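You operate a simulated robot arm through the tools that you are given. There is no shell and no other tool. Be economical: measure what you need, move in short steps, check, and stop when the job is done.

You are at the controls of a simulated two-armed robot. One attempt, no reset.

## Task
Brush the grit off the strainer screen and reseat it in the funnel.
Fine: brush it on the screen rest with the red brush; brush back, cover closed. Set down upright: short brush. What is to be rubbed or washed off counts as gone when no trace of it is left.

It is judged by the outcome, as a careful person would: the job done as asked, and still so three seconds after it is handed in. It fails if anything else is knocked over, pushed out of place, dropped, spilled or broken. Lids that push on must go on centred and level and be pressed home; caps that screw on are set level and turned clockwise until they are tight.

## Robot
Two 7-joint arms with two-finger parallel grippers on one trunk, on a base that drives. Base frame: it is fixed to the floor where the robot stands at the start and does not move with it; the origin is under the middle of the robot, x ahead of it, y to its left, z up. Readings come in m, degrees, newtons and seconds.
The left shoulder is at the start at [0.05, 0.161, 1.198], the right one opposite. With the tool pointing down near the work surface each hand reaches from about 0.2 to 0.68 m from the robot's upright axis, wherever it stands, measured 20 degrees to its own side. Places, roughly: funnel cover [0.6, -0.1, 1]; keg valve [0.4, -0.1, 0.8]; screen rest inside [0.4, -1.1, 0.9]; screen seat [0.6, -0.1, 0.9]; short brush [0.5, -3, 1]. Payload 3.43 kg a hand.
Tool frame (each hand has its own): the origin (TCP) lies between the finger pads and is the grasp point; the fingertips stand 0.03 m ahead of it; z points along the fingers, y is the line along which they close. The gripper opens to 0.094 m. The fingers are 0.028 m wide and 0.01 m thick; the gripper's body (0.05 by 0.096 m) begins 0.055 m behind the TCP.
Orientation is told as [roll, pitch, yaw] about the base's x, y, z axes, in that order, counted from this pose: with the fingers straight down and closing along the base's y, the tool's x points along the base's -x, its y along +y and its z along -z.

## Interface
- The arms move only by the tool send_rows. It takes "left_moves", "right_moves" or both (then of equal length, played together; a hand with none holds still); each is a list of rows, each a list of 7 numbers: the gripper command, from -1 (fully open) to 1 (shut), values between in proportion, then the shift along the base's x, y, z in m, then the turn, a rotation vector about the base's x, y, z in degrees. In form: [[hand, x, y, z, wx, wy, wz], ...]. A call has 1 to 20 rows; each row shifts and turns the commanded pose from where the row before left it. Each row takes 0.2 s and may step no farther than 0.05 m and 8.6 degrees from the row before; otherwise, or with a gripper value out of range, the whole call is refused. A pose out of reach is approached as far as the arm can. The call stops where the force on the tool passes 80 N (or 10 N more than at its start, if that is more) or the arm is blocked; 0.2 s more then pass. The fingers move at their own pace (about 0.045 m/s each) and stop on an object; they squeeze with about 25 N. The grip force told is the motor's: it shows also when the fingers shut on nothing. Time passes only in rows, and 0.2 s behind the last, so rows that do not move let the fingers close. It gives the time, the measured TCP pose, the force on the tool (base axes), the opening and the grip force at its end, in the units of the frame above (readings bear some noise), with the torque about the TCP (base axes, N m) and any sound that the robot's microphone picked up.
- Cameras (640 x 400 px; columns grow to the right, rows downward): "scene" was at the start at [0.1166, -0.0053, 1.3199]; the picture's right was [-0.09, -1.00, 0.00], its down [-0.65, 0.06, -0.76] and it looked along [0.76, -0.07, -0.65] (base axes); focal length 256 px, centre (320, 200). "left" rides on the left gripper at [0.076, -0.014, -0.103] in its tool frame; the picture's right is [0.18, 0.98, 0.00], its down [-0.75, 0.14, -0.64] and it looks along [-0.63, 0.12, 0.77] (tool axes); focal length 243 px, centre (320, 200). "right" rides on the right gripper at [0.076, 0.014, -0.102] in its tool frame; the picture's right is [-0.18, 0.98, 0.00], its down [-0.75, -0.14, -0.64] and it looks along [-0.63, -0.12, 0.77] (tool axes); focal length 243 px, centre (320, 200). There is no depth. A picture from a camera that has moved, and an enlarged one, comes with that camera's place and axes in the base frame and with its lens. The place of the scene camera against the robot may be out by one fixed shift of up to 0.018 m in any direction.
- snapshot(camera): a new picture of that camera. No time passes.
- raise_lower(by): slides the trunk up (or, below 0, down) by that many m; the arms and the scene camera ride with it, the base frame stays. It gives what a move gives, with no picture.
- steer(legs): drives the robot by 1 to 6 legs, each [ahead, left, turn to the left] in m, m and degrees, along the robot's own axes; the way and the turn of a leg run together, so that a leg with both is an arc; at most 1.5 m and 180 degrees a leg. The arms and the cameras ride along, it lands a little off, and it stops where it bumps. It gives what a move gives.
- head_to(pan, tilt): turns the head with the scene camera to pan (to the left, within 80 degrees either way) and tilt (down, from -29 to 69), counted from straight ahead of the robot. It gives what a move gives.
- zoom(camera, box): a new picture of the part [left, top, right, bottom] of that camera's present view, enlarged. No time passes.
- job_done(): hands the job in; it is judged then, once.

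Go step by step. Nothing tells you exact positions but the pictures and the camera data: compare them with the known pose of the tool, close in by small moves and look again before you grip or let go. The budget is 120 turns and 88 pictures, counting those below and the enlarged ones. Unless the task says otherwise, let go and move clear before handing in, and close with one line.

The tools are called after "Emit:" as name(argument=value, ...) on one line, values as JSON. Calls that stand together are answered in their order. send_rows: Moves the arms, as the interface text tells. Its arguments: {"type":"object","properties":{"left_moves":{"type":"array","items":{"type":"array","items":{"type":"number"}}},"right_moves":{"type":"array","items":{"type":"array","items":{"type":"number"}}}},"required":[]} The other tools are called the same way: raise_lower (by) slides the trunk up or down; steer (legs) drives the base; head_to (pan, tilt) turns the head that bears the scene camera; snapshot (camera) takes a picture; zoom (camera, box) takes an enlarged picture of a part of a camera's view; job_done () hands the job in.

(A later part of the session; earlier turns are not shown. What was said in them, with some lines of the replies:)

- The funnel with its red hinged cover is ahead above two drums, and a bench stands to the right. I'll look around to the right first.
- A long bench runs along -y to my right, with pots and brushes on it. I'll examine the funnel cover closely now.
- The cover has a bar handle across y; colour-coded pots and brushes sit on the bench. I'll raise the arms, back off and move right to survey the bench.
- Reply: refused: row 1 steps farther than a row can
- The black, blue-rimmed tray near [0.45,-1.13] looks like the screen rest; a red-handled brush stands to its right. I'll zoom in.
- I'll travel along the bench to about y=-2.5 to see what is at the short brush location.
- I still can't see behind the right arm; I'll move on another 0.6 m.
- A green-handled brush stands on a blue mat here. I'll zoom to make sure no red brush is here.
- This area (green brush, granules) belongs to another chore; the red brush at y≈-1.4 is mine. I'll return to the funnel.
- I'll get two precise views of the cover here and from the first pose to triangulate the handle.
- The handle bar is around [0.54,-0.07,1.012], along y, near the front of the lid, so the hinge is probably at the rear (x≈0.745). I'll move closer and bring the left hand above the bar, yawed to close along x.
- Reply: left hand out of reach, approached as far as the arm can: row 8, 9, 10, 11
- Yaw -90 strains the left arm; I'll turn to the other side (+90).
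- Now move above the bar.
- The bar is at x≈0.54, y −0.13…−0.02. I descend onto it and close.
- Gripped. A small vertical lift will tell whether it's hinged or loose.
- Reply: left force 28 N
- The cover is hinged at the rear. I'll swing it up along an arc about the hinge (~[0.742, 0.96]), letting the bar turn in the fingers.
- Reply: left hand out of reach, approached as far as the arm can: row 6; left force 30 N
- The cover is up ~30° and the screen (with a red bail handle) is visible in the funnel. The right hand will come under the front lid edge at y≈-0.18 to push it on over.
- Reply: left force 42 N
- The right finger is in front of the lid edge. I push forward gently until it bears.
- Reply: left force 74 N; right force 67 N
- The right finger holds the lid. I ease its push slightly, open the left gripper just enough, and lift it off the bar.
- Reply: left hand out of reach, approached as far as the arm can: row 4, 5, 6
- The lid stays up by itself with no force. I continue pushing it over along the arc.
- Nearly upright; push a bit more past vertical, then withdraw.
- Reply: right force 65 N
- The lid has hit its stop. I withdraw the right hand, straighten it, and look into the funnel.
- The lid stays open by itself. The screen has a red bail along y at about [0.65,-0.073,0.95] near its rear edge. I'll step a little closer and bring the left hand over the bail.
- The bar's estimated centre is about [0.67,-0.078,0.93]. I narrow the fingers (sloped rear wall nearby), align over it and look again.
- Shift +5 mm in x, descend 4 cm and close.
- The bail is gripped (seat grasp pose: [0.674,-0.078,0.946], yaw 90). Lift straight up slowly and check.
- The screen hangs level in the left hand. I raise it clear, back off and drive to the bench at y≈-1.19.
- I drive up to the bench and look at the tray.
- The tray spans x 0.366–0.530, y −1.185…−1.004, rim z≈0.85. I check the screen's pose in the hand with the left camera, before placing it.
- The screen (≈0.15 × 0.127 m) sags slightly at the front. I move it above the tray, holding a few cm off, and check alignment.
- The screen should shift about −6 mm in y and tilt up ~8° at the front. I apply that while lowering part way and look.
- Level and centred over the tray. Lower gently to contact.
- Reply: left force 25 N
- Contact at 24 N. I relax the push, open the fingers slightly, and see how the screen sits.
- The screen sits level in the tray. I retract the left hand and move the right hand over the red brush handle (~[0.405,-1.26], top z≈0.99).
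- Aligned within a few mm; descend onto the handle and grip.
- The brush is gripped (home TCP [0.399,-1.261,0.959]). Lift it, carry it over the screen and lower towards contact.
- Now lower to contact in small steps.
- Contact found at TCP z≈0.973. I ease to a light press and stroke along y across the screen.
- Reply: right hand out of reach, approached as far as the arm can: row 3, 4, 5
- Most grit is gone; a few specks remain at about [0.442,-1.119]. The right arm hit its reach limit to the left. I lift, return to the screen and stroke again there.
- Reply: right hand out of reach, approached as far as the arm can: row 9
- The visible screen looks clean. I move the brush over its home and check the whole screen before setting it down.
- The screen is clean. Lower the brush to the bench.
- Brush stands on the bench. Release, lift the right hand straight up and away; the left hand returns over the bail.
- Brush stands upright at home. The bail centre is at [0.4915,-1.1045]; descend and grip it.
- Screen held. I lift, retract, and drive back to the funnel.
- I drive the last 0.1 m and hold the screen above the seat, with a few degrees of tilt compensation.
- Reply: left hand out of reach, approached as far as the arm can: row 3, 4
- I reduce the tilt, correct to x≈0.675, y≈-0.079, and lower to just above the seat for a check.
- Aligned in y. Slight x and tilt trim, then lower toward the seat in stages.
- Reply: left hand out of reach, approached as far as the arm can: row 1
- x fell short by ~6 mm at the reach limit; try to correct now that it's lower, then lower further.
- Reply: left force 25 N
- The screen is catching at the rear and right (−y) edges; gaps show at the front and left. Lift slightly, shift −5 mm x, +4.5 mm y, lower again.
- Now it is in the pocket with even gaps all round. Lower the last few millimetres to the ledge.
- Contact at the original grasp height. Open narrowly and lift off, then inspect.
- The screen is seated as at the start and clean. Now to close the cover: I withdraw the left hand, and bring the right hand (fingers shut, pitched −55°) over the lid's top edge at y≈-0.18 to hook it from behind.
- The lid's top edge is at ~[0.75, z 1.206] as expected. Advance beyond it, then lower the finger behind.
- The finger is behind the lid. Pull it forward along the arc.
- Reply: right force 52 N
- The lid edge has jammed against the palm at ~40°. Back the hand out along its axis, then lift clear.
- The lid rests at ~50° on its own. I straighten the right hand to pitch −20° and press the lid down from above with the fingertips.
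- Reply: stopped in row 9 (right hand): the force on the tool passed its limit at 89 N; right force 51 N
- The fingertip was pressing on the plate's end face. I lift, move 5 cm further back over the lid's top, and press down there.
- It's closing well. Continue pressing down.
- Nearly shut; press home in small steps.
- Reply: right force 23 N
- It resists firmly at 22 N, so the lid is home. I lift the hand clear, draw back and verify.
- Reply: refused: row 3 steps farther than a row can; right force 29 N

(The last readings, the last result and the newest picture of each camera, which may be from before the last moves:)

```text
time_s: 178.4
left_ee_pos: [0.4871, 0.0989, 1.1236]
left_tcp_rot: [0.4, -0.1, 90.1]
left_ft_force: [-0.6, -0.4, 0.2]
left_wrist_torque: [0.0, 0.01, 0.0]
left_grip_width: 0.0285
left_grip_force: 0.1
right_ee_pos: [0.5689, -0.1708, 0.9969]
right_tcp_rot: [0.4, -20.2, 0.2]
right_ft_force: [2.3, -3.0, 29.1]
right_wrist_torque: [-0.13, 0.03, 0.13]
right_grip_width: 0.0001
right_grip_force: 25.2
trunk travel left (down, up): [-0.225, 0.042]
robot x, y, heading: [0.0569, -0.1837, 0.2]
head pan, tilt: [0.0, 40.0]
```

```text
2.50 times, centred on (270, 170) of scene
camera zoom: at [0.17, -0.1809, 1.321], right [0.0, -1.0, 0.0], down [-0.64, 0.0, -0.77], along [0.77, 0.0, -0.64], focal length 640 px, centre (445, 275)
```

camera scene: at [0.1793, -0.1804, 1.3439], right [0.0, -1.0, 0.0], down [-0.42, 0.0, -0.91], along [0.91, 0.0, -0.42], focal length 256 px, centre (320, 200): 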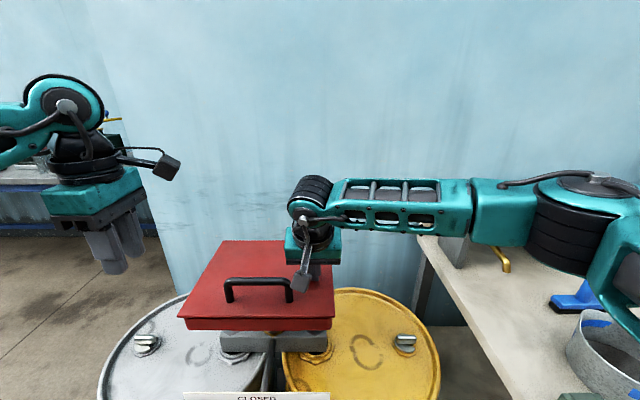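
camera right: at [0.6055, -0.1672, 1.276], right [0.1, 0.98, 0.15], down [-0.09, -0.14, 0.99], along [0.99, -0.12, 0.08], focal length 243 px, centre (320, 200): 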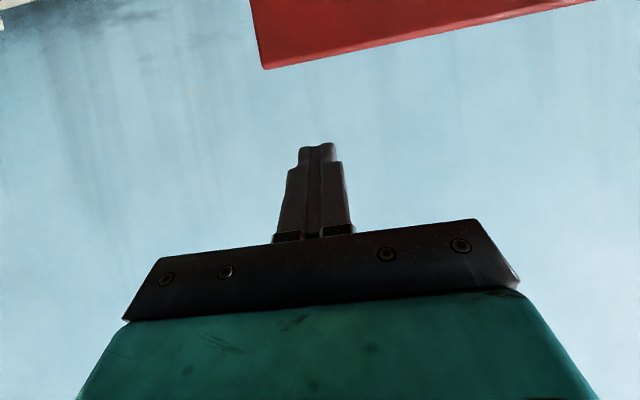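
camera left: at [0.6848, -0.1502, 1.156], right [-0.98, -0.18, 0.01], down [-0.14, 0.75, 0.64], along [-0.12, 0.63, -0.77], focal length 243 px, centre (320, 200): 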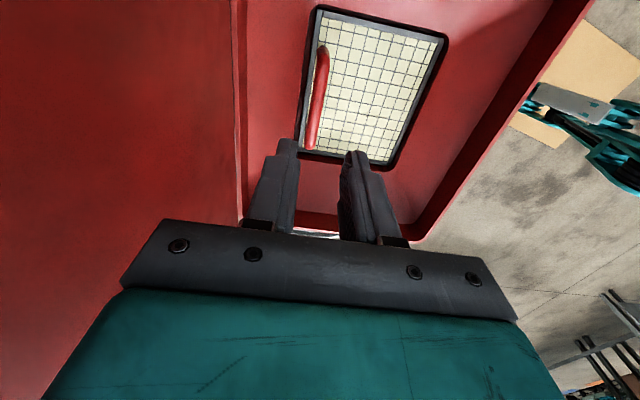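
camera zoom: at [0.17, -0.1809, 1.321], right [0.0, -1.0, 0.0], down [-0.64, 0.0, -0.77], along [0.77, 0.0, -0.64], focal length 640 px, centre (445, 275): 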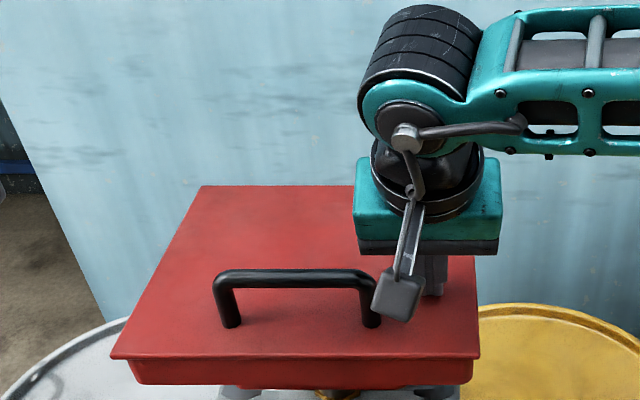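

The cover is flat on the funnel. Lift the hand straight up, then back away.

Emit:
send_rows(right_moves=[[1, 0, 0, 0.04, 0, 0, 0], [1, 0, 0, 0.04, 0, 0, 0], [1, 0, 0, 0.04, 0, 5, 0], [1, -0.02, -0.03, 0, 0, 5, 0], [1, -0.02, -0.04, 0, 0, 5, 0], [1, -0.02, -0.04, 0, 0, 5, 0]])

Emit:
steer(legs=[[-0.25, 0, 0]])

Emit:
snapshot(camera="scene")

Emit:
zoom(camera="scene", box=[220, 90, 380, 210])

```text
time_s: 179.8
left_ee_pos: [0.488, 0.099, 1.1224]
left_tcp_rot: [0.5, 0.1, 90.0]
left_ft_force: [-0.6, -0.9, 0.4]
left_wrist_torque: [0.04, -0.01, 0.0]
left_grip_width: 0.0281
left_grip_force: 0.1
right_ee_pos: [0.5085, -0.2813, 1.1132]
right_tcp_rot: [0.4, 0.2, 0.3]
right_ft_force: [-0.2, -0.1, 0.1]
right_wrist_torque: [0.0, -0.01, 0.01]
right_grip_width: 0.0
right_grip_force: 25.1
trunk travel left (down, up): [-0.225, 0.042]
robot x, y, heading: [0.0515, -0.1833, 0.1]
head pan, tilt: [0.0, 40.0]
```

```text
time_s: 181.6
left_ee_pos: [0.2375, 0.0995, 1.1221]
left_tcp_rot: [0.4, -0.1, 90.1]
left_ft_force: [-0.4, 0.3, 0.5]
left_wrist_torque: [-0.02, -0.02, 0.03]
left_grip_width: 0.0283
left_grip_force: 0.1
right_ee_pos: [0.2572, -0.2803, 1.1128]
right_tcp_rot: [0.4, 0.0, 0.4]
right_ft_force: [-0.5, 0.1, 0.6]
right_wrist_torque: [0.0, 0.02, 0.01]
right_grip_width: 0.0
right_grip_force: 25.0
trunk travel left (down, up): [-0.225, 0.042]
robot x, y, heading: [-0.1953, -0.1822, 0.1]
head pan, tilt: [0.0, 40.0]
```

```text
8 pictures are left
camera scene: at [-0.0793, -0.1804, 1.3207], right [0.0, -1.0, 0.0], down [-0.64, 0.0, -0.77], along [0.77, 0.0, -0.64], focal length 256 px, centre (320, 200)
```

scene: 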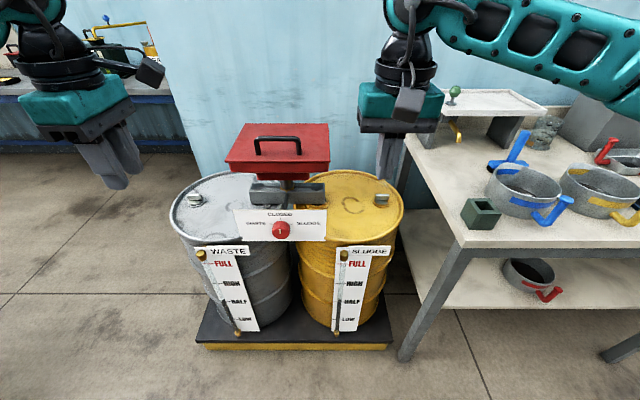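

```text
3.33 times, centred on (300, 150) of scene
camera zoom: at [-0.0793, -0.1804, 1.3207], right [0.0, -1.0, 0.0], down [-0.64, 0.0, -0.77], along [0.77, 0.0, -0.64], focal length 854 px, centre (387, 367)
```

zoom: 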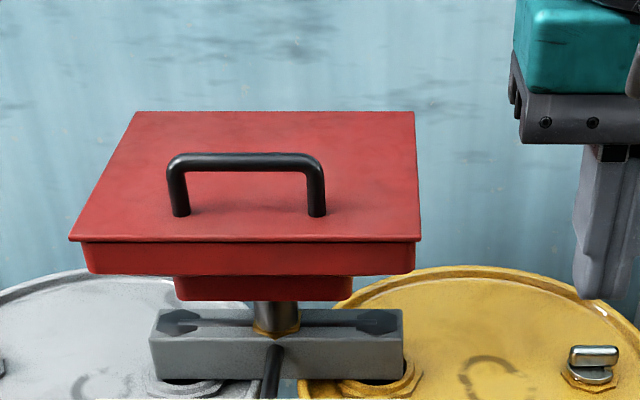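

The cover is flat shut, the screen is clean and seated, the red brush stands upright at its place, and both hands are clear.

Emit:
job_done()

```text
The job is handed in.
```

I brushed the screen clean on the screen rest and reseated it in the funnel. The cover is pressed shut, and the red brush is standing upright back in its place.
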